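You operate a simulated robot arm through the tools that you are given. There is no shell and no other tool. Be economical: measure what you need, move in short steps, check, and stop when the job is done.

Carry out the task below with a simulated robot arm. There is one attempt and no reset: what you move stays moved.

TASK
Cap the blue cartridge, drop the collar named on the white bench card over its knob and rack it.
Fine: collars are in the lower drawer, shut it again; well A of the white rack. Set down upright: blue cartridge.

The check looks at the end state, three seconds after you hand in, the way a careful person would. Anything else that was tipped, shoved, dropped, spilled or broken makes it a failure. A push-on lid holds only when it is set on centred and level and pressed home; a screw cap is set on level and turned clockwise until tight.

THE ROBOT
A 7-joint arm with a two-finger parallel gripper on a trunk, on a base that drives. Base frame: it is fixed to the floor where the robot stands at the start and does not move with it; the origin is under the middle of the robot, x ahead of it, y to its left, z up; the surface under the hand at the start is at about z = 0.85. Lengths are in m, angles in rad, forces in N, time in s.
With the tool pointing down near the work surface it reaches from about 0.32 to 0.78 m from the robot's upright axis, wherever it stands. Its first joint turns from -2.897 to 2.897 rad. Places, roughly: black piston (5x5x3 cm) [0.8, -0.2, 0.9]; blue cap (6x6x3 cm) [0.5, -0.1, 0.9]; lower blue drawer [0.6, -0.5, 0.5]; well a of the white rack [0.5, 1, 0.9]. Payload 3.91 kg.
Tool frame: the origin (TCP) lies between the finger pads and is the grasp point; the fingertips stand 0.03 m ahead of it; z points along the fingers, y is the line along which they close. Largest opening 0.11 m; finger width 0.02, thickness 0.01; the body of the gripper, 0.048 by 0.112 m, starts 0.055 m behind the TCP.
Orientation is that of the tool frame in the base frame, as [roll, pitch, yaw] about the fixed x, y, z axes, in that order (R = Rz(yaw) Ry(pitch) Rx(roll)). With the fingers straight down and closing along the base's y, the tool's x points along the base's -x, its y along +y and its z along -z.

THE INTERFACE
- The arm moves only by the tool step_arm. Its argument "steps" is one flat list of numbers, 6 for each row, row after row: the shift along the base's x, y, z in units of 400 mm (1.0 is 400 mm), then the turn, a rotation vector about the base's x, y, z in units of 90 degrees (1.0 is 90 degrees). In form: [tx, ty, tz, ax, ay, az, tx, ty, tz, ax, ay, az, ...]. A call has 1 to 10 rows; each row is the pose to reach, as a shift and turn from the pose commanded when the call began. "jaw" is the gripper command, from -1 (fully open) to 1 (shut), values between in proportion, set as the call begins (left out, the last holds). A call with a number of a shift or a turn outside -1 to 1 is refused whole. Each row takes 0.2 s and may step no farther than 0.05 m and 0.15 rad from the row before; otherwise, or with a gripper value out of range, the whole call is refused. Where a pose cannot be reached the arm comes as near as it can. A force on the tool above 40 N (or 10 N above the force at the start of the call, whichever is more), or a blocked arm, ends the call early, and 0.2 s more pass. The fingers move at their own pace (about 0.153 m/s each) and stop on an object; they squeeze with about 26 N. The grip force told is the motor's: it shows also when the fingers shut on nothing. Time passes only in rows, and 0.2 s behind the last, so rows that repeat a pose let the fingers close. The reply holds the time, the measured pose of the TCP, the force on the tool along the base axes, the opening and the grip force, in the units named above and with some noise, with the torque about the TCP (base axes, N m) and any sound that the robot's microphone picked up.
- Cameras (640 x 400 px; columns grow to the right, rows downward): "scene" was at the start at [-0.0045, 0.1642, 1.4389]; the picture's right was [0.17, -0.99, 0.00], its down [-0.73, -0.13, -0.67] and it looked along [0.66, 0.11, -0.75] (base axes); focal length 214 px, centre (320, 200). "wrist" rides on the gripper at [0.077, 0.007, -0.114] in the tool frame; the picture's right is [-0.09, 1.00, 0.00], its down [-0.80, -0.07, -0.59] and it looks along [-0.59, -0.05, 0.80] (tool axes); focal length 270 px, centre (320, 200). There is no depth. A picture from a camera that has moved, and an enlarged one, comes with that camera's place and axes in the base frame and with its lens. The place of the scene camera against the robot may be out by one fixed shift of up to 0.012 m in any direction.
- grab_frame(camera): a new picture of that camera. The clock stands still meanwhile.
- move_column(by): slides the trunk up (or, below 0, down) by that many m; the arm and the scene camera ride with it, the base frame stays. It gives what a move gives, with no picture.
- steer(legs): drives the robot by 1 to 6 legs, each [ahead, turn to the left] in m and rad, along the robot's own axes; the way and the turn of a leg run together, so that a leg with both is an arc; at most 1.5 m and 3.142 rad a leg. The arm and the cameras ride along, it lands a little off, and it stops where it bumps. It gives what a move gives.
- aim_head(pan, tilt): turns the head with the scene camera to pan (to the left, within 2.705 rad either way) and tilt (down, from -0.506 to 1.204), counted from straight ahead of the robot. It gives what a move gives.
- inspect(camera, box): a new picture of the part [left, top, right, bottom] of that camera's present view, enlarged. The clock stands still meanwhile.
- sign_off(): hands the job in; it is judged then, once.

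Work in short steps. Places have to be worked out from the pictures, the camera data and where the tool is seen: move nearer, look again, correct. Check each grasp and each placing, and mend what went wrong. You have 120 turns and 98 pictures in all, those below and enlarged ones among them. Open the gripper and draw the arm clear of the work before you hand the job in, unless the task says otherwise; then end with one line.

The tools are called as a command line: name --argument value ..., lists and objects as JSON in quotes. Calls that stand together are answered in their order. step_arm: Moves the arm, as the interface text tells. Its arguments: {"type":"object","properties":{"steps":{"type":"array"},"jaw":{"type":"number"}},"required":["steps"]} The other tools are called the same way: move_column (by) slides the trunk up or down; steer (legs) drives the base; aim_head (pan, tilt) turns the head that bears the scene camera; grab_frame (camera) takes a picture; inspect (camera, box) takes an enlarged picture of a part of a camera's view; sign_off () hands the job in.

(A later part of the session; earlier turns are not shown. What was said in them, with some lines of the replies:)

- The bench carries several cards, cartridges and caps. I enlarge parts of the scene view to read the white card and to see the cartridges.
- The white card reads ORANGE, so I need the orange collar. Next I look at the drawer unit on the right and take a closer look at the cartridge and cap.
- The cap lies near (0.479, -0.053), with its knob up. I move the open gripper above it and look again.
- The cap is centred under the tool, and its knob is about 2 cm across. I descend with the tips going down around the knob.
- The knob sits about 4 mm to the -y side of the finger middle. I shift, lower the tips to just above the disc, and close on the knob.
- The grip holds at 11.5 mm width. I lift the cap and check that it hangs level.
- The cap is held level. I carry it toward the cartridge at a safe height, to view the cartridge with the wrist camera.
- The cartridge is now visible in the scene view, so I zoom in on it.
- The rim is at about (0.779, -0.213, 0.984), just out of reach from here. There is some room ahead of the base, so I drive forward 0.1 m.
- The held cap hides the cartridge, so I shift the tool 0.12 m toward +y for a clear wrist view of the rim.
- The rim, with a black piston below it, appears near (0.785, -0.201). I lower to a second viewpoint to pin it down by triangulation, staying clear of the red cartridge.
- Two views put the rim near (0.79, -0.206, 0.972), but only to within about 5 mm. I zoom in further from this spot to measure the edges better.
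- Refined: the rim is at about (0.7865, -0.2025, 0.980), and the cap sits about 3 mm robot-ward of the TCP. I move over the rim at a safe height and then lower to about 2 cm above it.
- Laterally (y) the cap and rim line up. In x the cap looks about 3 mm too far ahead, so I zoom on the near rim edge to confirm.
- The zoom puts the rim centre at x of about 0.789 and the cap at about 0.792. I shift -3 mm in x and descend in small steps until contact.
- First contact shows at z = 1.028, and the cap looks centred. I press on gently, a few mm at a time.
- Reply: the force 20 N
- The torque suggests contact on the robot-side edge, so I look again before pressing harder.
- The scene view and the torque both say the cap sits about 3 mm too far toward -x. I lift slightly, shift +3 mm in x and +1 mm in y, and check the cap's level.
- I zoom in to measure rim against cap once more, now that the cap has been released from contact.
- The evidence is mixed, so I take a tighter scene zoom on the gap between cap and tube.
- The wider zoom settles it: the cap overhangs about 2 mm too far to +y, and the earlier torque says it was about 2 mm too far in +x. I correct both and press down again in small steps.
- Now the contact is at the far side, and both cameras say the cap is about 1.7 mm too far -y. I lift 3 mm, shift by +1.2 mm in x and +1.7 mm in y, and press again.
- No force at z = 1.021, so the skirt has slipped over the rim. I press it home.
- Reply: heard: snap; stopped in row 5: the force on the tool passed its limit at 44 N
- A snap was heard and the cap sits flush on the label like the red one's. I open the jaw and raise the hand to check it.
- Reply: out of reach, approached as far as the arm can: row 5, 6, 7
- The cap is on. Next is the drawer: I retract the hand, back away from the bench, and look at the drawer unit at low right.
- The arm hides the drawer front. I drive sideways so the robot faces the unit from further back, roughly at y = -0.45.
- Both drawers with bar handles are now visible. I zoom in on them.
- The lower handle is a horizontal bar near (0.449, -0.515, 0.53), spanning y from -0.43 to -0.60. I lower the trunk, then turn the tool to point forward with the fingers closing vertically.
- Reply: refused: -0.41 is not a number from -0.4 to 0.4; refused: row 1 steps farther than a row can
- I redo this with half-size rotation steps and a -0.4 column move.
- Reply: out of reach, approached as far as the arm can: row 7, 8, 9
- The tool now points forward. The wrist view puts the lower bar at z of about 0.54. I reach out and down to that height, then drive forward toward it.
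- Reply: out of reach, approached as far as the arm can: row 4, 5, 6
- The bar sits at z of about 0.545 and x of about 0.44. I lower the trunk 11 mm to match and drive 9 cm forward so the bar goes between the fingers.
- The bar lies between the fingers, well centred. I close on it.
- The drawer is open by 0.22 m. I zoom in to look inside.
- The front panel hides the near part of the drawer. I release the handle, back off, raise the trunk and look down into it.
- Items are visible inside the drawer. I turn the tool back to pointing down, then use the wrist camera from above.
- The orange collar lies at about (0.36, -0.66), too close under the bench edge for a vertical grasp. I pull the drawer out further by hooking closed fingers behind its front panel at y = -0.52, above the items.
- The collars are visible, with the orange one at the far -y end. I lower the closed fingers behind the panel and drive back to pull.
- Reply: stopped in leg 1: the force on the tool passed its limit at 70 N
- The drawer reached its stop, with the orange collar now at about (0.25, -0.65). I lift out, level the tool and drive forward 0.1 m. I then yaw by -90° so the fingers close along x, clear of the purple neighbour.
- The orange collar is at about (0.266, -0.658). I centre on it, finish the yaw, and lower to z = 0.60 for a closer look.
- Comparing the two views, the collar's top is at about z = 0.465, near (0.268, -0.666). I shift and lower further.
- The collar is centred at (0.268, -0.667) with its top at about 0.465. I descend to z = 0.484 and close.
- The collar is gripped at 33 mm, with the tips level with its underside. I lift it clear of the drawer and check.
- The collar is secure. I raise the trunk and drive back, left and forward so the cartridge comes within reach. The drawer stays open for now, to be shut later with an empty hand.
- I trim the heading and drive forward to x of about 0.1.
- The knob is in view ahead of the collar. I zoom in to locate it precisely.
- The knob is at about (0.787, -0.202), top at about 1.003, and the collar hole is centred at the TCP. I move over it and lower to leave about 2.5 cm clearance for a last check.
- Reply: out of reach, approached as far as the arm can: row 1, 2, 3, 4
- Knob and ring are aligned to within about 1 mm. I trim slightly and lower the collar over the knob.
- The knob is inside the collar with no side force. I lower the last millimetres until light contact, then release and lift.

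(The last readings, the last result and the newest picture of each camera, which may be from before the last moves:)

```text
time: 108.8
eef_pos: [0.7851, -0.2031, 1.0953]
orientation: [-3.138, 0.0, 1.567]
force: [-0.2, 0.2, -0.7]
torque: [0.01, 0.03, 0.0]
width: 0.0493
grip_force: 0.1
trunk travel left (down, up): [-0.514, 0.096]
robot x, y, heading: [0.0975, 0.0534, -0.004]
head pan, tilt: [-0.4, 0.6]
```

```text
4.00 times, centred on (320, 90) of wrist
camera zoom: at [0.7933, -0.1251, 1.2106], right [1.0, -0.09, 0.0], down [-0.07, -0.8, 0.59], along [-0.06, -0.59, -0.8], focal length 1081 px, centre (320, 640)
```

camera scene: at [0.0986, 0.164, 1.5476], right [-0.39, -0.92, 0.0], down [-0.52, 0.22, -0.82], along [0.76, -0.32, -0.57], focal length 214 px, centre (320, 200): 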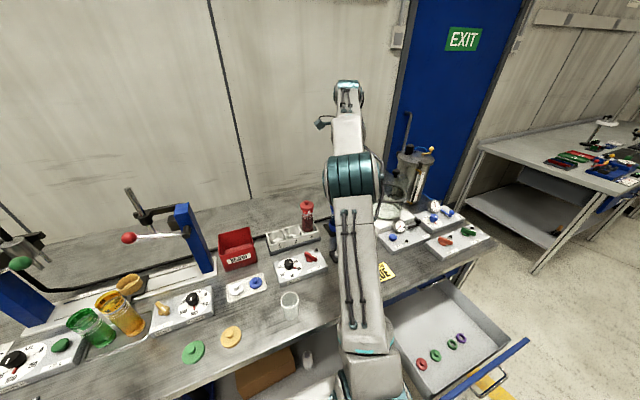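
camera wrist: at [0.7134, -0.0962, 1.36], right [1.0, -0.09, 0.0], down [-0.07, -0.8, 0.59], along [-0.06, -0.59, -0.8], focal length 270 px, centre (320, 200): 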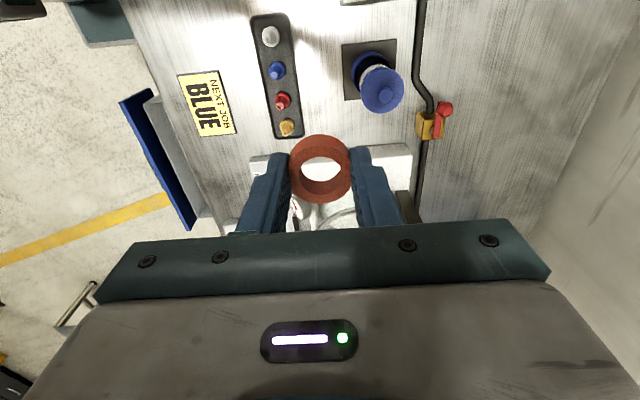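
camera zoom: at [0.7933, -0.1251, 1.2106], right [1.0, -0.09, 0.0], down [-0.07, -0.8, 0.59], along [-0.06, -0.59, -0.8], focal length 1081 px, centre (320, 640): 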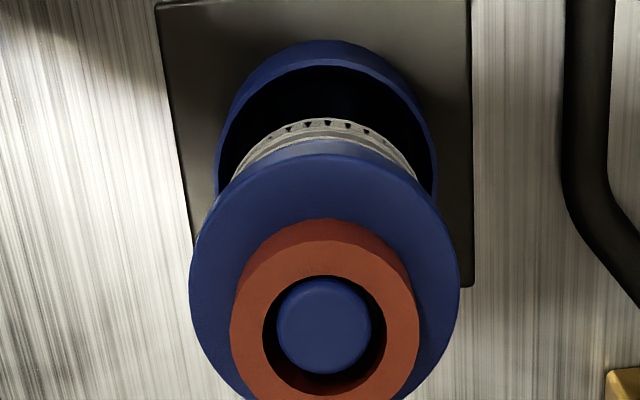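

The collar sits cleanly around the knob on the cap. Now I yaw the tool back by +90° so the fingers close along y, which suits both the grip and the rack, and open the jaw wide.

step_arm --steps '[0, 0, 0.02, 0, 0, 0.094, 0, 0, 0.02, 0, 0, 0.188, 0, 0, 0.02, 0, 0, 0.282, 0, 0, 0.02, 0, 0, 0.376, 0, 0, 0.02, 0, 0, 0.47, 0, 0, 0.02, 0, 0, 0.564, 0, 0, 0.02, 0, 0, 0.658, 0, 0, 0.02, 0, 0, 0.752, 0, 0, 0.02, 0, 0, 0.846, 0, 0, 0.02, 0, 0, 0.94]' --jaw -0.75

step_arm --steps '[0, 0, 0, 0, 0, 0.06, 0, 0, 0, 0, 0, 0.06]'

inspect --camera "wrist" --box '[220, 60, 420, 185]'

```text
time: 111.0
eef_pos: [0.7854, -0.2043, 1.104]
orientation: [-3.138, -0.001, 3.046]
force: [-0.1, 0.3, -0.8]
torque: [0.01, -0.01, -0.02]
width: 0.0962
grip_force: 0.0
trunk travel left (down, up): [-0.514, 0.096]
robot x, y, heading: [0.0999, 0.0528, -0.001]
head pan, tilt: [-0.4, 0.6]
```

```text
time: 111.6
eef_pos: [0.7864, -0.204, 1.1039]
orientation: [-3.139, 0.001, 3.138]
force: [0.0, 0.2, 0.1]
torque: [0.0, 0.03, -0.02]
width: 0.0962
grip_force: 0.0
trunk travel left (down, up): [-0.514, 0.096]
robot x, y, heading: [0.1003, 0.0481, -0.008]
head pan, tilt: [-0.4, 0.6]
```

```text
3.20 times, centred on (320, 122) of wrist
camera zoom: at [0.7091, -0.1948, 1.2185], right [0.09, 1.0, 0.0], down [0.8, -0.07, 0.59], along [0.59, -0.06, -0.8], focal length 865 px, centre (320, 448)
```

zoom: 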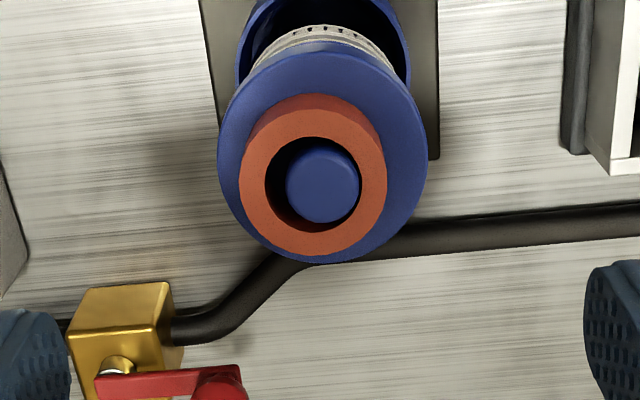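

Everything is centred. I lower around the cartridge to z = 0.962, keeping the palm about 1.5 cm above the knob, then close gently.

step_arm --steps '[0, 0.001, -0.1, 0, 0, 0, 0, 0.001, -0.2, 0, 0, 0, 0, 0.001, -0.28, 0, 0, 0, 0, 0.001, -0.355, 0, 0, 0, 0, 0.001, -0.355, 0, 0, 0]'

step_arm --steps '[0, 0, 0, 0, 0, 0, 0, 0, 0, 0, 0, 0, 0, 0, 0, 0, 0, 0]' --jaw 1

grab_frame --camera "wrist"

```text
time: 112.8
eef_pos: [0.7848, -0.204, 0.9611]
orientation: [-3.138, 0.0, 3.137]
force: [0.2, 0.4, 0.8]
torque: [-0.02, -0.01, 0.02]
width: 0.0962
grip_force: 0.0
trunk travel left (down, up): [-0.514, 0.096]
robot x, y, heading: [0.1004, 0.0501, -0.004]
head pan, tilt: [-0.4, 0.6]
```

```text
time: 113.6
eef_pos: [0.7863, -0.2045, 0.9609]
orientation: [-3.136, 0.001, 3.137]
force: [0.1, 0.0, -0.6]
torque: [-0.02, -0.02, 0.0]
width: 0.0566
grip_force: 26.0
trunk travel left (down, up): [-0.514, 0.096]
robot x, y, heading: [0.0963, 0.0522, -0.001]
head pan, tilt: [-0.4, 0.6]
```

```text
27 pictures are left
camera wrist: at [0.7094, -0.1945, 1.076], right [0.09, 1.0, 0.0], down [0.8, -0.07, 0.59], along [0.59, -0.06, -0.8], focal length 270 px, centre (320, 200)
```

wrist: 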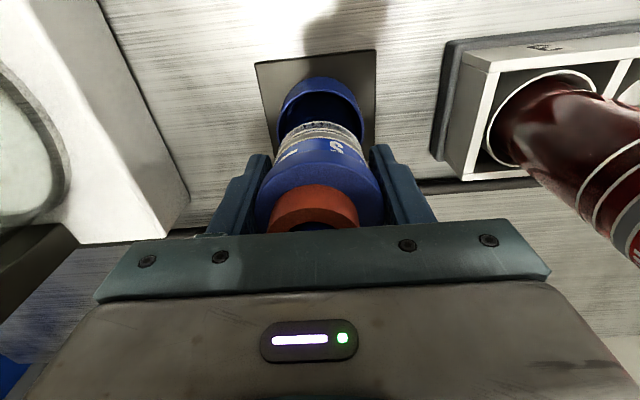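

The grip holds at 56.6 mm, on the cap skirt. I lift slowly 3 cm and look at whether the tube comes along.

step_arm --steps '[0, 0, 0.02, 0, 0, 0, 0, 0, 0.045, 0, 0, 0, 0, 0, 0.075, 0, 0, 0, 0, 0, 0.075, 0, 0, 0]'

grab_frame --camera "wrist"

```text
time: 114.6
eef_pos: [0.7872, -0.2031, 0.9915]
orientation: [-3.138, 0.001, 3.137]
force: [0.7, -0.2, -2.8]
torque: [-0.01, 0.0, -0.02]
width: 0.057
grip_force: 25.6
trunk travel left (down, up): [-0.514, 0.096]
robot x, y, heading: [0.0979, 0.0526, -0.002]
head pan, tilt: [-0.4, 0.6]
```

```text
26 pictures are left
camera wrist: at [0.7094, -0.194, 1.1067], right [0.09, 1.0, 0.0], down [0.8, -0.07, 0.59], along [0.59, -0.06, -0.8], focal length 270 px, centre (320, 200)
```

wrist: 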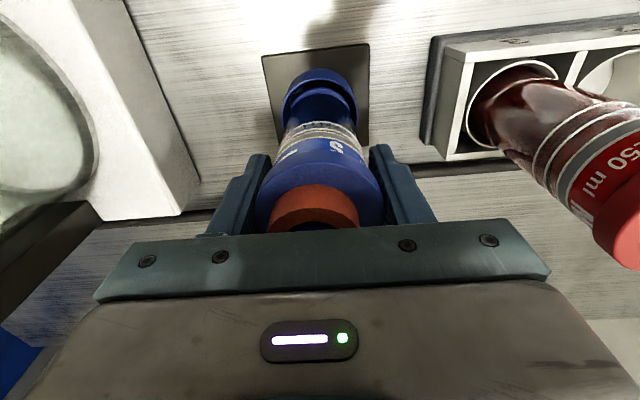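

The hand now carries 2.8 N more and the tube has risen with the cap, so it is holding. I raise the trunk and arm, retract, and back away.

move_column --by 0.09

step_arm --steps '[0, 0, 0.07, 0, 0, 0, -0.04, 0, 0.12, 0, 0, 0, -0.12, 0, 0.15, 0, 0, 0, -0.2, 0, 0.15, 0, 0, 0, -0.28, 0, 0.15, 0, 0, 0, -0.36, 0, 0.15, 0, 0, 0, -0.44, 0, 0.15, 0, 0, 0, -0.5, 0, 0.15, 0, 0, 0, -0.5, 0, 0.15, 0, 0, 0]'

steer --legs '[[-0.62, 0], [0, 1.57], [0.98, 0], [0, -1.57]]'

aim_head --pan 0.1 --tilt 0.6

grab_frame --camera "scene"

```text
time: 115.8
eef_pos: [0.7875, -0.2035, 1.0814]
orientation: [-3.14, -0.001, 3.138]
force: [0.1, 0.4, -1.6]
torque: [0.0, -0.03, 0.02]
width: 0.0564
grip_force: 25.8
trunk travel left (down, up): [-0.604, 0.006]
robot x, y, heading: [0.0955, 0.0516, -0.008]
head pan, tilt: [-0.4, 0.6]
```

```text
time: 117.8
eef_pos: [0.5871, -0.2037, 1.142]
orientation: [-3.138, -0.001, 3.138]
force: [0.0, -0.1, -1.7]
torque: [0.0, 0.02, -0.04]
width: 0.0569
grip_force: 26.1
trunk travel left (down, up): [-0.604, 0.006]
robot x, y, heading: [0.0963, 0.0513, -0.009]
head pan, tilt: [-0.4, 0.6]
```

```text
time: 133.7
eef_pos: [-0.0384, 0.7847, 1.141]
orientation: [-3.137, 0.001, 3.129]
force: [-0.9, -0.8, -2.0]
torque: [-0.03, 0.01, 0.03]
width: 0.0562
grip_force: 25.9
trunk travel left (down, up): [-0.604, 0.006]
robot x, y, heading: [-0.5219, 1.0445, -0.007]
head pan, tilt: [-0.4, 0.6]
```

```text
time: 134.7
eef_pos: [-0.0375, 0.7862, 1.1413]
orientation: [-3.137, -0.001, 3.129]
force: [0.4, 0.0, -1.4]
torque: [0.03, 0.01, -0.02]
width: 0.0565
grip_force: 25.7
trunk travel left (down, up): [-0.604, 0.006]
robot x, y, heading: [-0.5249, 1.0449, -0.012]
head pan, tilt: [0.099, 0.6]
```

```text
25 pictures are left
camera scene: at [-0.5153, 1.1993, 1.6376], right [0.09, -1.0, 0.0], down [-0.56, -0.05, -0.82], along [0.82, 0.07, -0.57], focal length 214 px, centre (320, 200)
```

scene: 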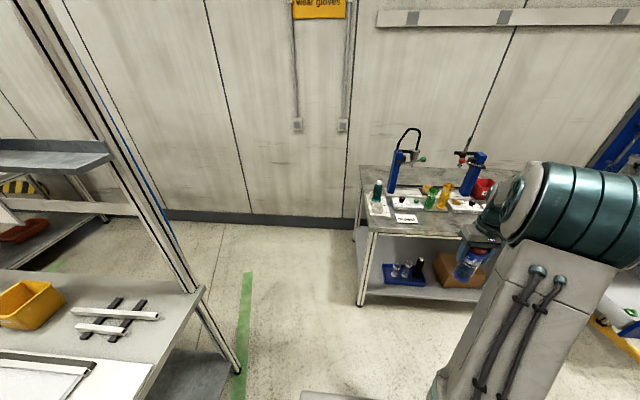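

The rack is in view. I zoom in to locate well A.

inspect --camera "scene" --box '[348, 165, 444, 225]'

```text
6.67 times, centred on (396, 195) of scene
camera zoom: at [-0.5153, 1.1993, 1.6376], right [0.09, -1.0, 0.0], down [-0.56, -0.05, -0.82], along [0.82, 0.07, -0.57], focal length 1430 px, centre (-187, 233)
```

zoom: 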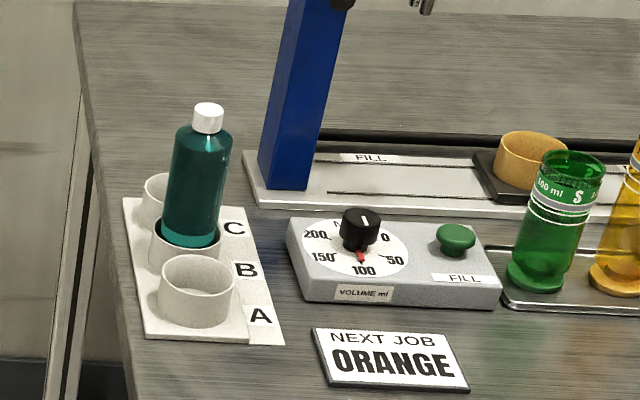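

Well A's centre is near (0.535, 0.957) and its cup top is at about 0.895. The bottle in B is behind it. I drive forward 0.5 m.

steer --legs '[[0.5, 0.01]]'

grab_frame --camera "wrist"

grab_frame --camera "scene"

```text
time: 137.6
eef_pos: [0.4685, 0.7885, 1.1407]
orientation: [-3.139, 0.0, 3.141]
force: [0.0, -0.4, -1.9]
torque: [0.02, -0.01, -0.02]
width: 0.0563
grip_force: 26.0
trunk travel left (down, up): [-0.604, 0.006]
robot x, y, heading: [-0.0173, 1.0407, 0.004]
head pan, tilt: [0.099, 0.6]
```

```text
23 pictures are left
camera wrist: at [0.3916, 0.7983, 1.2563], right [0.09, 1.0, 0.0], down [0.8, -0.07, 0.59], along [0.59, -0.06, -0.8], focal length 270 px, centre (320, 200)
```

wrist: 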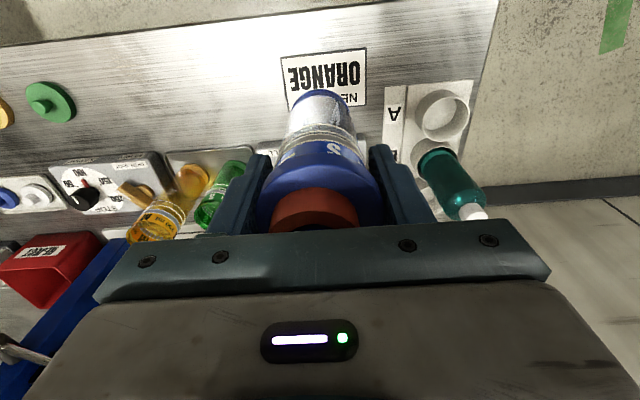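

```text
22 pictures are left
camera scene: at [-0.0143, 1.1974, 1.6376], right [0.1, -0.99, 0.0], down [-0.56, -0.06, -0.82], along [0.82, 0.08, -0.57], focal length 214 px, centre (320, 200)
```

scene: 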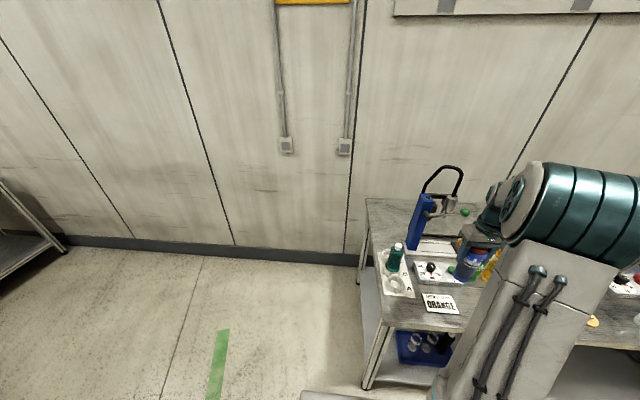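

Well A is now visible in the wrist camera. I zoom in on it for position.

inspect --camera "wrist" --box '[376, 60, 504, 140]'

```text
5.00 times, centred on (440, 100) of wrist
camera zoom: at [0.3916, 0.7983, 1.2563], right [0.09, 1.0, 0.0], down [0.8, -0.07, 0.59], along [0.59, -0.06, -0.8], focal length 1351 px, centre (-280, 700)
```

zoom: 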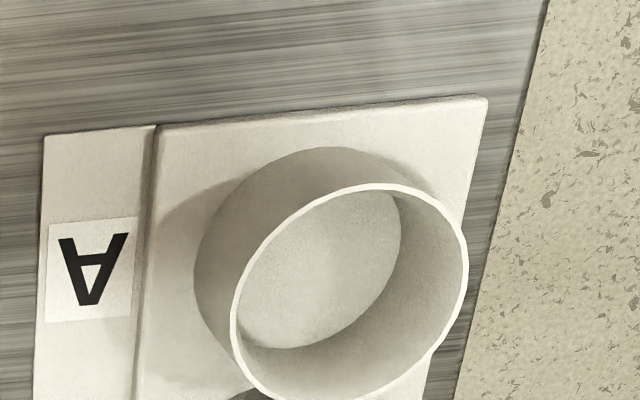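

Well A's centre is about (0.540, 0.961). I move over it and lower until the tube base is just above the rim, then check.

step_arm --steps '[0, 0.1, 0, 0, 0, 0, 0, 0.2, 0, 0, 0, 0, 0.02, 0.3, 0, 0, 0, 0, 0.06, 0.38, 0, 0, 0, 0, 0.12, 0.431, 0, 0, 0, 0, 0.179, 0.431, 0, 0, 0, 0, 0.179, 0.431, -0.1, 0, 0, 0, 0.179, 0.431, -0.2, 0, 0, 0, 0.179, 0.431, -0.28, 0, 0, 0, 0.179, 0.431, -0.28, 0, 0, 0]'

inspect --camera "scene" --box '[348, 220, 460, 290]'

inspect --camera "wrist" --box '[220, 60, 420, 185]'

```text
time: 139.8
eef_pos: [0.5398, 0.9612, 1.0278]
orientation: [-3.136, -0.001, -3.141]
force: [0.6, -1.2, -1.6]
torque: [0.01, -0.02, 0.0]
width: 0.0565
grip_force: 26.5
trunk travel left (down, up): [-0.604, 0.006]
robot x, y, heading: [-0.0195, 1.0421, 0.001]
head pan, tilt: [0.099, 0.6]
```

```text
5.71 times, centred on (404, 255) of scene
camera zoom: at [-0.015, 1.1976, 1.6376], right [0.1, -0.99, 0.0], down [-0.56, -0.06, -0.83], along [0.82, 0.08, -0.56], focal length 1226 px, centre (-160, -114)
```

zoom: 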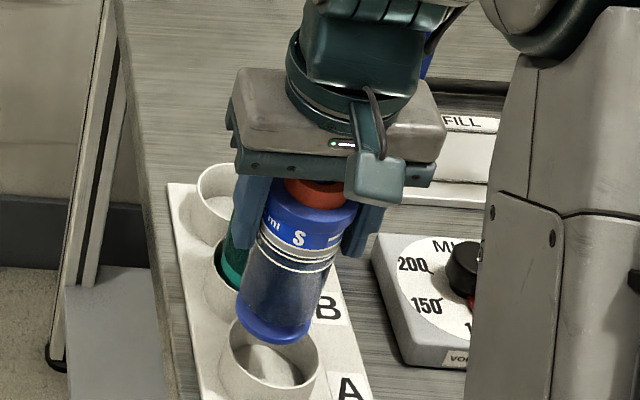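

```text
3.20 times, centred on (320, 122) of wrist
camera zoom: at [0.4629, 0.9705, 1.1433], right [0.09, 1.0, 0.0], down [0.8, -0.07, 0.59], along [0.59, -0.06, -0.8], focal length 865 px, centre (320, 448)
```

zoom: 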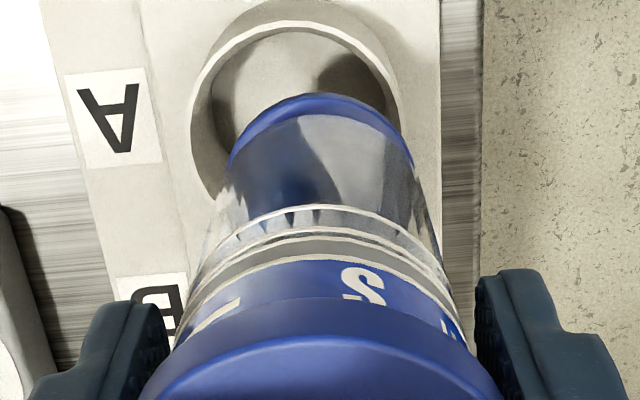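

In the wrist view the tube base sits about 5–6 mm too far +y relative to well A, while x is right. I shift -5 mm in y and lower a little, then recheck.

step_arm --steps '[0, -0.0125, 0, 0, 0, 0, 0, -0.0125, -0.03, 0, 0, 0, 0, -0.0125, -0.05, 0, 0, 0, 0, -0.0125, -0.05, 0, 0, 0]'

inspect --camera "wrist" --box '[220, 60, 420, 185]'

inspect --camera "scene" --box '[364, 240, 444, 290]'

```text
time: 140.8
eef_pos: [0.5395, 0.9567, 1.0088]
orientation: [-3.137, -0.001, -3.141]
force: [0.6, -0.6, -1.9]
torque: [0.04, 0.04, 0.0]
width: 0.0563
grip_force: 26.4
trunk travel left (down, up): [-0.604, 0.006]
robot x, y, heading: [-0.0193, 1.0404, 0.001]
head pan, tilt: [0.099, 0.6]
```

```text
3.20 times, centred on (320, 122) of wrist
camera zoom: at [0.4628, 0.9655, 1.1239], right [0.09, 1.0, 0.0], down [0.8, -0.07, 0.59], along [0.59, -0.06, -0.8], focal length 865 px, centre (320, 448)
```

zoom: 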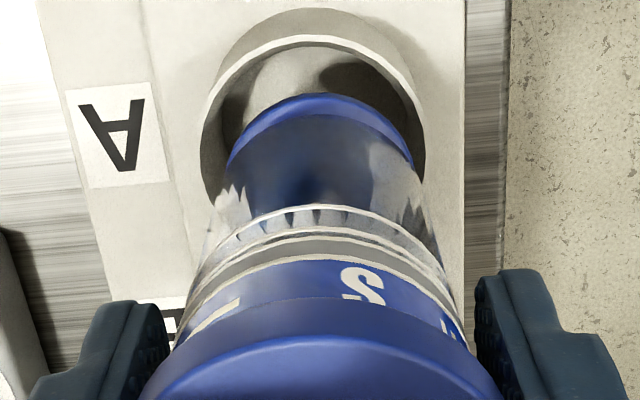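

```text
8.00 times, centred on (404, 265) of scene
camera zoom: at [-0.0149, 1.1975, 1.6376], right [0.1, -0.99, 0.0], down [-0.56, -0.06, -0.82], along [0.82, 0.08, -0.57], focal length 1716 px, centre (-352, -320)
```

zoom: 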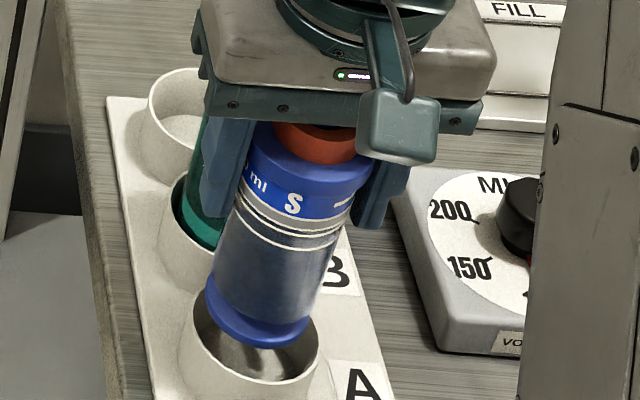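

The offset is now about 2 mm. I trim it and insert the cartridge slowly.

step_arm --steps '[0, -0.0055, -0.02, 0, 0, 0, 0, -0.0055, -0.045, 0, 0, 0, 0, -0.0055, -0.07, 0, 0, 0, 0, -0.0055, -0.09, 0, 0, 0, 0, -0.0055, -0.1, 0, 0, 0, 0, -0.0055, -0.108, 0, 0, 0]'

inspect --camera "scene" --box '[364, 240, 444, 290]'

```text
time: 142.2
eef_pos: [0.5398, 0.9549, 0.9663]
orientation: [-3.138, 0.0, -3.141]
force: [0.5, 0.2, -0.6]
torque: [-0.03, -0.02, -0.02]
width: 0.0565
grip_force: 26.0
trunk travel left (down, up): [-0.604, 0.006]
robot x, y, heading: [-0.021, 1.0453, 0.0]
head pan, tilt: [0.099, 0.6]
heard: snap
```

```text
8.00 times, centred on (404, 265) of scene
camera zoom: at [-0.015, 1.1975, 1.6376], right [0.1, -0.99, 0.0], down [-0.56, -0.06, -0.82], along [0.82, 0.08, -0.57], focal length 1716 px, centre (-352, -320)
```

zoom: 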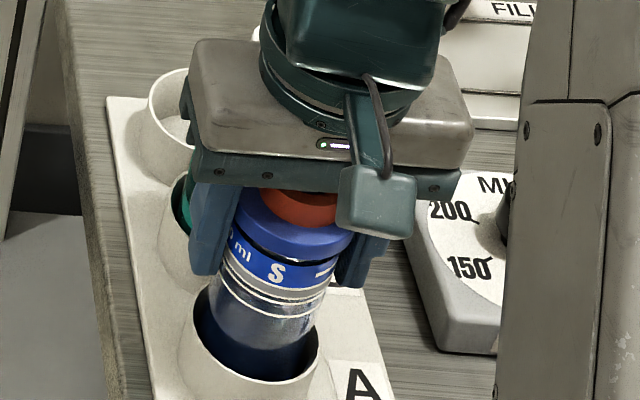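

A snap was heard, the load dropped, and there seems to be a gap under the cap. The tube has likely pulled loose. I look closely before doing anything.

inspect --camera "wrist" --box '[240, 90, 400, 190]'

inspect --camera "scene" --box '[380, 256, 420, 281]'

```text
4.00 times, centred on (320, 140) of wrist
camera zoom: at [0.4626, 0.9634, 1.0812], right [0.09, 1.0, 0.0], down [0.8, -0.07, 0.59], along [0.59, -0.06, -0.8], focal length 1081 px, centre (320, 440)
```

zoom: 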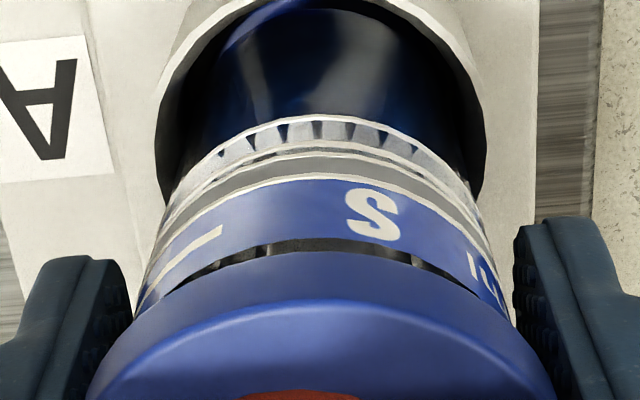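

```text
16.00 times, centred on (400, 268) of scene
camera zoom: at [-0.015, 1.1975, 1.6376], right [0.1, -0.99, 0.0], down [-0.56, -0.06, -0.82], along [0.82, 0.08, -0.57], focal length 3432 px, centre (-960, -896)
```

zoom: 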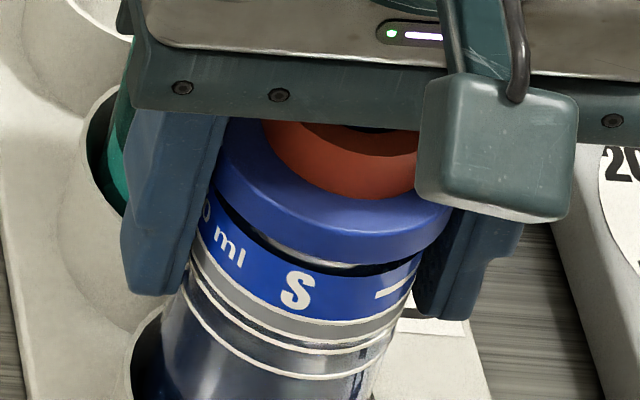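

The cap has popped up about 3 mm but is still centred over the tube, which stands in the well. I press straight down to reseat it.

step_arm --steps '[0, 0, -0.008, 0, 0, 0, 0, 0, -0.014, 0, 0, 0, 0, 0, -0.02, 0, 0, 0, 0, 0, -0.026, 0, 0, 0, 0, 0, -0.032, 0, 0, 0, 0, 0, -0.038, 0, 0, 0]'

inspect --camera "wrist" --box '[240, 90, 400, 190]'

```text
time: 143.6
eef_pos: [0.538, 0.9538, 0.9526]
orientation: [-3.139, 0.004, -3.141]
force: [2.4, 0.7, 32.0]
torque: [0.01, -0.04, -0.14]
width: 0.0563
grip_force: 26.3
trunk travel left (down, up): [-0.604, 0.006]
robot x, y, heading: [-0.0243, 1.0451, -0.002]
head pan, tilt: [0.099, 0.6]
heard: snap
```

```text
4.00 times, centred on (320, 140) of wrist
camera zoom: at [0.4613, 0.9637, 1.0679], right [0.09, 1.0, 0.0], down [0.8, -0.07, 0.6], along [0.6, -0.06, -0.8], focal length 1081 px, centre (320, 440)
```

zoom: 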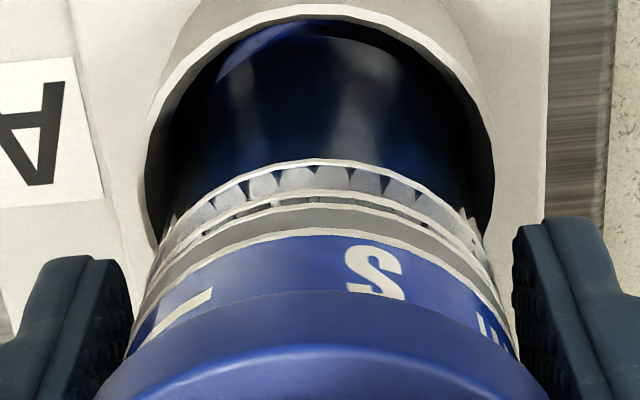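

A second snap was heard and the gap is gone. I ease off, open the jaw and rise, then check.

step_arm --steps '[0, 0, 0.002, 0, 0, 0, 0, 0, 0.002, 0, 0, 0]' --jaw -0.6

step_arm --steps '[0, 0, 0.05, 0, 0, 0, 0, 0, 0.15, 0, 0, 0, 0, 0, 0.27, 0, 0, 0, 0, 0, 0.39, 0, 0, 0, 0, 0, 0.45, 0, 0, 0, 0, 0, 0.45, 0, 0, 0]'

inspect --camera "wrist" --box '[220, 60, 420, 185]'

inspect --camera "scene" --box '[364, 240, 444, 290]'

```text
time: 144.2
eef_pos: [0.5375, 0.9557, 0.9504]
orientation: [-3.138, 0.001, -3.141]
force: [0.2, -0.1, 0.0]
torque: [0.0, 0.0, 0.02]
width: 0.088
grip_force: 0.0
trunk travel left (down, up): [-0.604, 0.006]
robot x, y, heading: [-0.0229, 1.0438, 0.002]
head pan, tilt: [0.099, 0.6]
```

```text
time: 145.6
eef_pos: [0.5402, 0.9551, 1.1333]
orientation: [-3.137, 0.002, 3.141]
force: [-0.6, -1.2, -0.1]
torque: [0.03, 0.0, 0.02]
width: 0.0877
grip_force: 0.0
trunk travel left (down, up): [-0.604, 0.006]
robot x, y, heading: [-0.0212, 1.045, -0.001]
head pan, tilt: [0.099, 0.6]
```

```text
3.20 times, centred on (320, 122) of wrist
camera zoom: at [0.463, 0.9636, 1.2477], right [0.09, 1.0, 0.0], down [0.8, -0.07, 0.59], along [0.59, -0.06, -0.8], focal length 865 px, centre (320, 448)
```

zoom: 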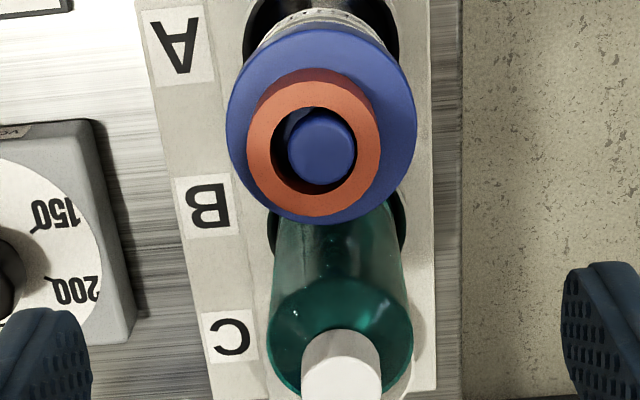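

```text
8.00 times, centred on (404, 265) of scene
camera zoom: at [-0.0149, 1.1976, 1.6376], right [0.1, -0.99, 0.0], down [-0.56, -0.06, -0.82], along [0.82, 0.08, -0.57], focal length 1716 px, centre (-352, -320)
```

zoom: 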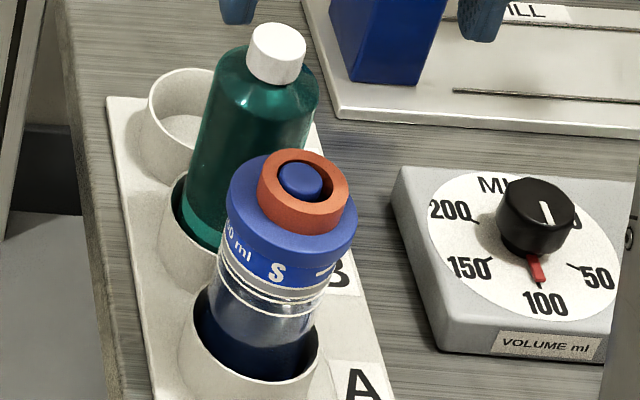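

The cartridge is upright in well A, capped, with the orange collar over its knob. Now I shut the drawer: back away, drive across and face it again.

steer --legs '[[-0.58, 0], [0, -1.57], [1.48, 0], [0, 1.57]]'

move_column --by -0.4

move_column --by -0.16

aim_head --pan 0.1 --tilt 0.75

```text
time: 163.6
eef_pos: [-0.0335, -0.5295, 1.1318]
orientation: [-3.138, -0.001, -3.124]
force: [-0.6, -0.3, -0.2]
torque: [0.07, 0.03, -0.03]
width: 0.0878
grip_force: 0.0
trunk travel left (down, up): [-0.604, 0.006]
robot x, y, heading: [-0.5989, -0.453, 0.019]
head pan, tilt: [0.099, 0.6]
```

```text
time: 167.4
eef_pos: [-0.0324, -0.5281, 0.7331]
orientation: [-3.138, 0.001, -3.124]
force: [-0.2, -0.4, 0.4]
torque: [0.0, -0.02, 0.01]
width: 0.088
grip_force: 0.0
trunk travel left (down, up): [-0.204, 0.406]
robot x, y, heading: [-0.5926, -0.4532, 0.022]
head pan, tilt: [0.099, 0.6]
```

```text
time: 169.2
eef_pos: [-0.0327, -0.5286, 0.5721]
orientation: [-3.138, 0.0, -3.126]
force: [-0.1, -0.5, -0.3]
torque: [0.02, -0.01, 0.0]
width: 0.0882
grip_force: 0.0
trunk travel left (down, up): [-0.044, 0.566]
robot x, y, heading: [-0.594, -0.4542, 0.017]
head pan, tilt: [0.099, 0.6]
```

```text
time: 169.9
eef_pos: [-0.0337, -0.5292, 0.5732]
orientation: [-3.138, -0.002, -3.125]
force: [-0.3, 0.2, -0.2]
torque: [0.01, 0.0, -0.01]
width: 0.0881
grip_force: 0.0
trunk travel left (down, up): [-0.044, 0.566]
robot x, y, heading: [-0.5955, -0.4511, 0.022]
head pan, tilt: [0.099, 0.75]
```

I square the heading, then rotate the tool to point forward with the fingers shut.

steer --legs '[[0, -0.02]]'

step_arm --steps '[0, 0, 0.05, 0.0481, -0.0481, -0.0481, 0, 0, 0.1, 0.0962, -0.0962, -0.0962, 0, 0, 0.15, 0.1443, -0.1443, -0.1443, 0, 0, 0.2, 0.1925, -0.1925, -0.1925, 0, 0, 0.2, 0.2406, -0.2406, -0.2406, 0, 0, 0.2, 0.2887, -0.2887, -0.2887, 0, 0, 0.2, 0.3368, -0.3368, -0.3368, 0, 0, 0.2, 0.3849, -0.3849, -0.3849]' --jaw 1

step_arm --steps '[0, 0, 0, 0.0481, -0.0481, -0.0481, 0, 0, 0, 0.0962, -0.0962, -0.0962, 0, 0, 0, 0.1443, -0.1443, -0.1443, 0, 0, 0, 0.1925, -0.1925, -0.1925, 0, 0, 0, 0.2406, -0.2406, -0.2406, 0, 0, 0, 0.2887, -0.2887, -0.2887, 0.02, 0, 0, 0.3368, -0.3368, -0.3368, 0.04, 0, -0.02, 0.3849, -0.3849, -0.3849, 0.05, 0, -0.05, 0.3849, -0.3849, -0.3849, 0.05, 0.0, -0.1, 0.3849, -0.3849, -0.3849]'

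grab_frame --camera "scene"

```text
time: 170.7
eef_pos: [-0.0349, -0.5388, 0.5725]
orientation: [-3.137, 0.0, 3.14]
force: [0.4, 0.2, -0.1]
torque: [0.0, 0.0, 0.04]
width: 0.0879
grip_force: 0.0
trunk travel left (down, up): [-0.044, 0.566]
robot x, y, heading: [-0.5944, -0.4527, -0.003]
head pan, tilt: [0.099, 0.75]
```

```text
time: 172.5
eef_pos: [-0.0349, -0.5405, 0.6525]
orientation: [2.357, 0.339, 2.353]
force: [-0.2, -0.1, -0.7]
torque: [0.05, 0.03, 0.01]
width: 0.0002
grip_force: 25.6
trunk travel left (down, up): [-0.044, 0.566]
robot x, y, heading: [-0.5908, -0.4522, -0.003]
head pan, tilt: [0.099, 0.75]
```

```text
time: 174.7
eef_pos: [-0.0143, -0.5401, 0.6127]
orientation: [1.573, -0.002, 1.571]
force: [0.2, 0.7, 0.9]
torque: [0.03, 0.0, -0.01]
width: 0.0
grip_force: 26.3
trunk travel left (down, up): [-0.044, 0.566]
robot x, y, heading: [-0.5968, -0.4493, -0.002]
head pan, tilt: [0.099, 0.75]
```

```text
10 pictures are left
camera scene: at [-0.5944, -0.2961, 1.0648], right [0.1, -1.0, 0.0], down [-0.68, -0.07, -0.73], along [0.73, 0.07, -0.68], focal length 214 px, centre (320, 200)
```

scene: 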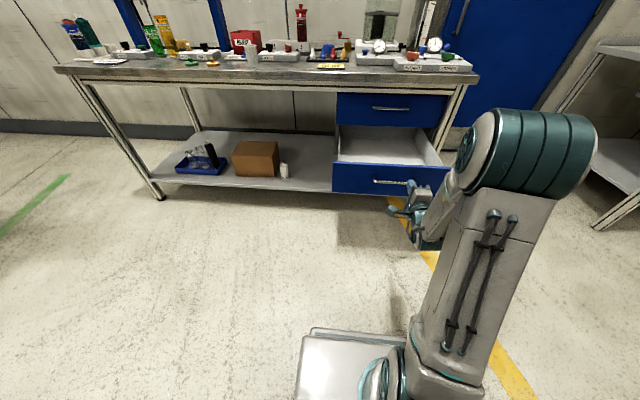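

The drawer's open front is ahead of the hand. I lower to z of about 0.573, just above the bar, drive up close, and check with the wrist camera.

move_column --by -0.04

steer --legs '[[0.05, 0]]'

grab_frame --camera "wrist"

```text
time: 175.5
eef_pos: [-0.0143, -0.5395, 0.573]
orientation: [1.573, -0.003, 1.573]
force: [0.5, 0.5, 0.6]
torque: [0.0, 0.03, 0.02]
width: 0.0
grip_force: 26.3
trunk travel left (down, up): [-0.004, 0.606]
robot x, y, heading: [-0.5956, -0.4493, 0.002]
head pan, tilt: [0.099, 0.75]
```

```text
time: 176.4
eef_pos: [0.0358, -0.539, 0.5737]
orientation: [1.574, 0.0, 1.571]
force: [-0.1, -0.6, 0.0]
torque: [-0.01, 0.01, 0.01]
width: 0.0001
grip_force: 26.2
trunk travel left (down, up): [-0.004, 0.606]
robot x, y, heading: [-0.5453, -0.4539, -0.003]
head pan, tilt: [0.099, 0.75]
```

```text
9 pictures are left
camera wrist: at [-0.0782, -0.4613, 0.5808], right [0.0, -0.09, 1.0], down [-0.59, -0.8, -0.07], along [0.8, -0.59, -0.06], focal length 270 px, centre (320, 200)
```

wrist: 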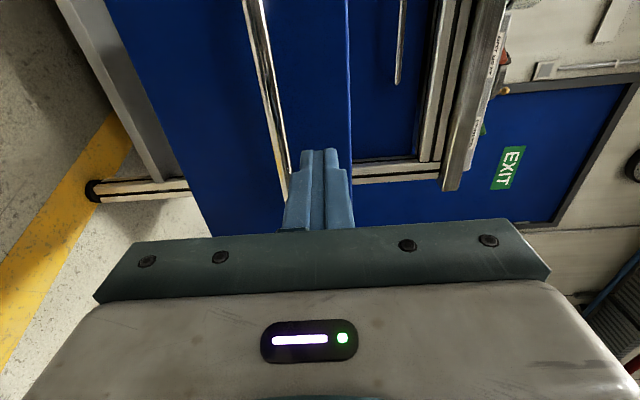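

The fingers are aligned with the strip of panel above the bar. I drive forward to push the drawer in, stopping short of the end first.

steer --legs '[[0.36, 0]]'

grab_frame --camera "scene"

```text
time: 178.8
eef_pos: [0.4005, -0.542, 0.5716]
orientation: [1.573, 0.0, 1.568]
force: [0.2, 0.1, 0.3]
torque: [-0.06, -0.01, -0.04]
width: 0.0
grip_force: 25.6
trunk travel left (down, up): [-0.004, 0.606]
robot x, y, heading: [-0.1772, -0.4496, -0.001]
head pan, tilt: [0.099, 0.75]
```

```text
8 pictures are left
camera scene: at [-0.1789, -0.2972, 1.0247], right [0.1, -1.0, 0.0], down [-0.68, -0.06, -0.73], along [0.73, 0.07, -0.68], focal length 214 px, centre (320, 200)
```

scene: 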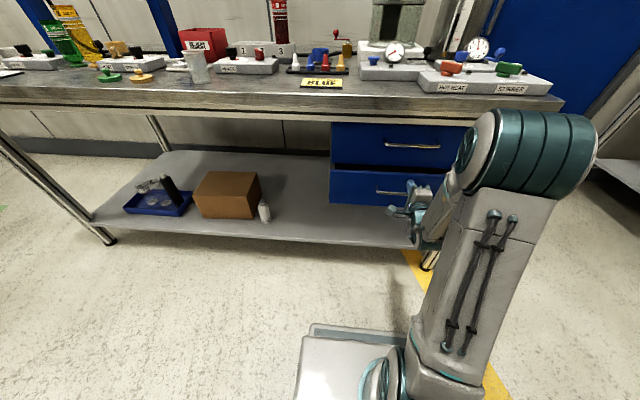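

The drawer is nearly shut, with a few cm left. I push further in small drives.

steer --legs '[[0.03, 0]]'

steer --legs '[[0.02, 0]]'

inspect --camera "scene" --box '[300, 110, 460, 210]'

```text
time: 179.6
eef_pos: [0.431, -0.5431, 0.5734]
orientation: [1.573, -0.001, 1.568]
force: [0.5, 0.5, -0.3]
torque: [0.0, -0.02, -0.03]
width: 0.0
grip_force: 26.2
trunk travel left (down, up): [-0.004, 0.606]
robot x, y, heading: [-0.1489, -0.4554, -0.004]
head pan, tilt: [0.099, 0.75]
```

```text
time: 180.4
eef_pos: [0.4407, -0.5439, 0.5736]
orientation: [1.572, -0.001, 1.567]
force: [-11.1, 1.1, 5.7]
torque: [0.08, -0.2, 0.12]
width: 0.0001
grip_force: 25.8
trunk travel left (down, up): [-0.004, 0.606]
robot x, y, heading: [-0.1375, -0.4509, -0.005]
head pan, tilt: [0.099, 0.75]
stopped in leg 1: the force on the tool passed its limit at 74 N (the readings are from after the stop); the commanded pose is now the measured one
```

```text
4.00 times, centred on (380, 160) of scene
camera zoom: at [-0.1358, -0.2973, 1.0247], right [0.09, -1.0, 0.0], down [-0.68, -0.06, -0.73], along [0.73, 0.07, -0.68], focal length 858 px, centre (80, 360)
```

zoom: 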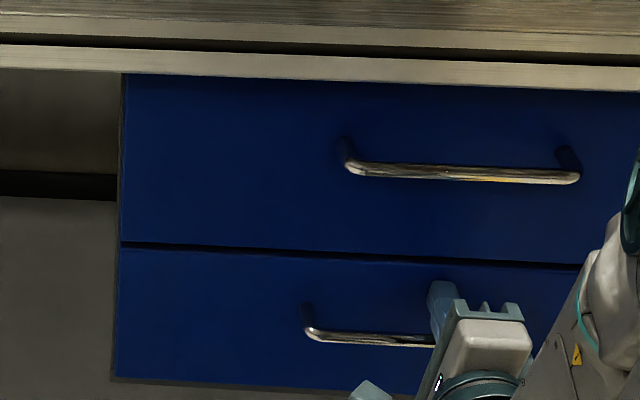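

The drawer is shut flush. I back off, open the gripper, raise the trunk, and look over the bench and the rack once more.

steer --legs '[[-0.35, 0]]'

step_arm --steps '[0, 0, 0, 0, 0, 0, 0, 0, 0, 0, 0, 0]' --jaw -1

move_column --by 0.4

aim_head --pan 0.5 --tilt 0.5

grab_frame --camera "scene"

```text
time: 182.7
eef_pos: [0.0925, -0.5417, 0.5721]
orientation: [1.576, 0.0, 1.567]
force: [0.3, -0.7, 0.7]
torque: [0.03, -0.04, 0.03]
width: 0.0001
grip_force: 25.9
trunk travel left (down, up): [-0.004, 0.606]
robot x, y, heading: [-0.4826, -0.45, -0.009]
head pan, tilt: [0.099, 0.75]
```

```text
time: 183.3
eef_pos: [0.0912, -0.5415, 0.573]
orientation: [1.574, -0.002, 1.566]
force: [-0.2, 0.4, -0.4]
torque: [-0.02, -0.01, -0.01]
width: 0.11
grip_force: 0.1
trunk travel left (down, up): [-0.004, 0.606]
robot x, y, heading: [-0.484, -0.4505, -0.004]
head pan, tilt: [0.099, 0.75]
```

```text
time: 187.2
eef_pos: [0.093, -0.5421, 0.9727]
orientation: [1.575, -0.001, 1.566]
force: [0.3, 0.3, -0.6]
torque: [-0.03, 0.04, 0.04]
width: 0.1102
grip_force: 0.0
trunk travel left (down, up): [-0.404, 0.206]
robot x, y, heading: [-0.4859, -0.4486, -0.006]
head pan, tilt: [0.099, 0.75]
```

```text
time: 188.0
eef_pos: [0.0927, -0.5415, 0.9722]
orientation: [1.573, -0.001, 1.568]
force: [0.5, -0.8, 0.1]
torque: [0.0, 0.0, -0.01]
width: 0.1098
grip_force: 0.1
trunk travel left (down, up): [-0.404, 0.206]
robot x, y, heading: [-0.4855, -0.4496, -0.003]
head pan, tilt: [0.499, 0.499]
```

```text
6 pictures are left
camera scene: at [-0.4867, -0.2603, 1.4466], right [0.47, -0.88, 0.0], down [-0.42, -0.23, -0.88], along [0.77, 0.42, -0.48], focal length 214 px, centre (320, 200)
```

scene: 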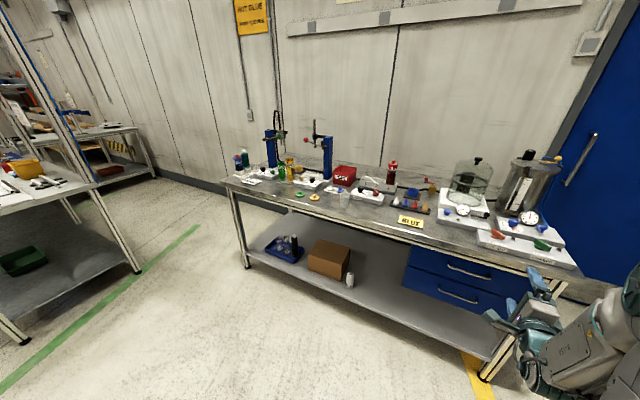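

I zoom on the rack for a final check of the cartridge, and on the drawer.

inspect --camera "scene" --box '[226, 140, 290, 180]'

inspect --camera "scene" --box '[380, 220, 540, 320]'

```text
10.00 times, centred on (258, 160) of scene
camera zoom: at [-0.4867, -0.2603, 1.4466], right [0.47, -0.88, 0.0], down [-0.42, -0.23, -0.88], along [0.77, 0.42, -0.48], focal length 2145 px, centre (940, 600)
```

zoom: 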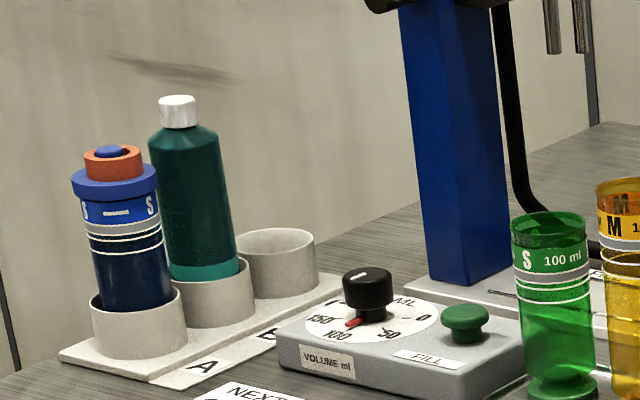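

```text
4.00 times, centred on (460, 270) of scene
camera zoom: at [-0.4867, -0.2603, 1.4466], right [0.47, -0.88, 0.0], down [-0.42, -0.23, -0.88], along [0.77, 0.42, -0.48], focal length 858 px, centre (-240, -80)
```

zoom: 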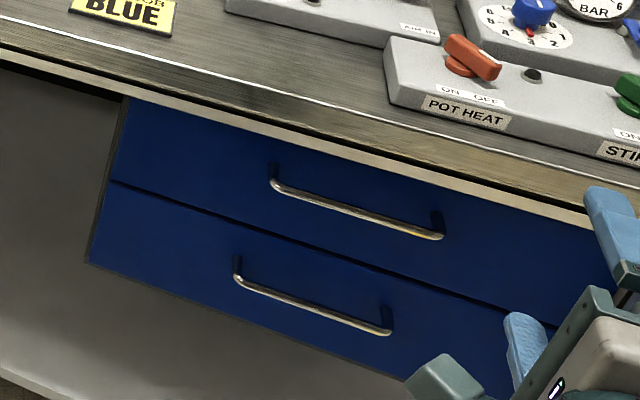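

The cartridge stands upright in well A, with its cap flush and the orange collar on. The drawer is shut, and the gripper is open and clear, so I hand in.

sign_off

```text
The job is handed in.
```

The blue cartridge is capped, has the orange collar over its knob and stands upright in well A of the white rack. The lower drawer is shut again. The cap popped up about 3 mm as the cartridge went into the well; I pressed it back until it snapped, and it sits flush in the last pictures.
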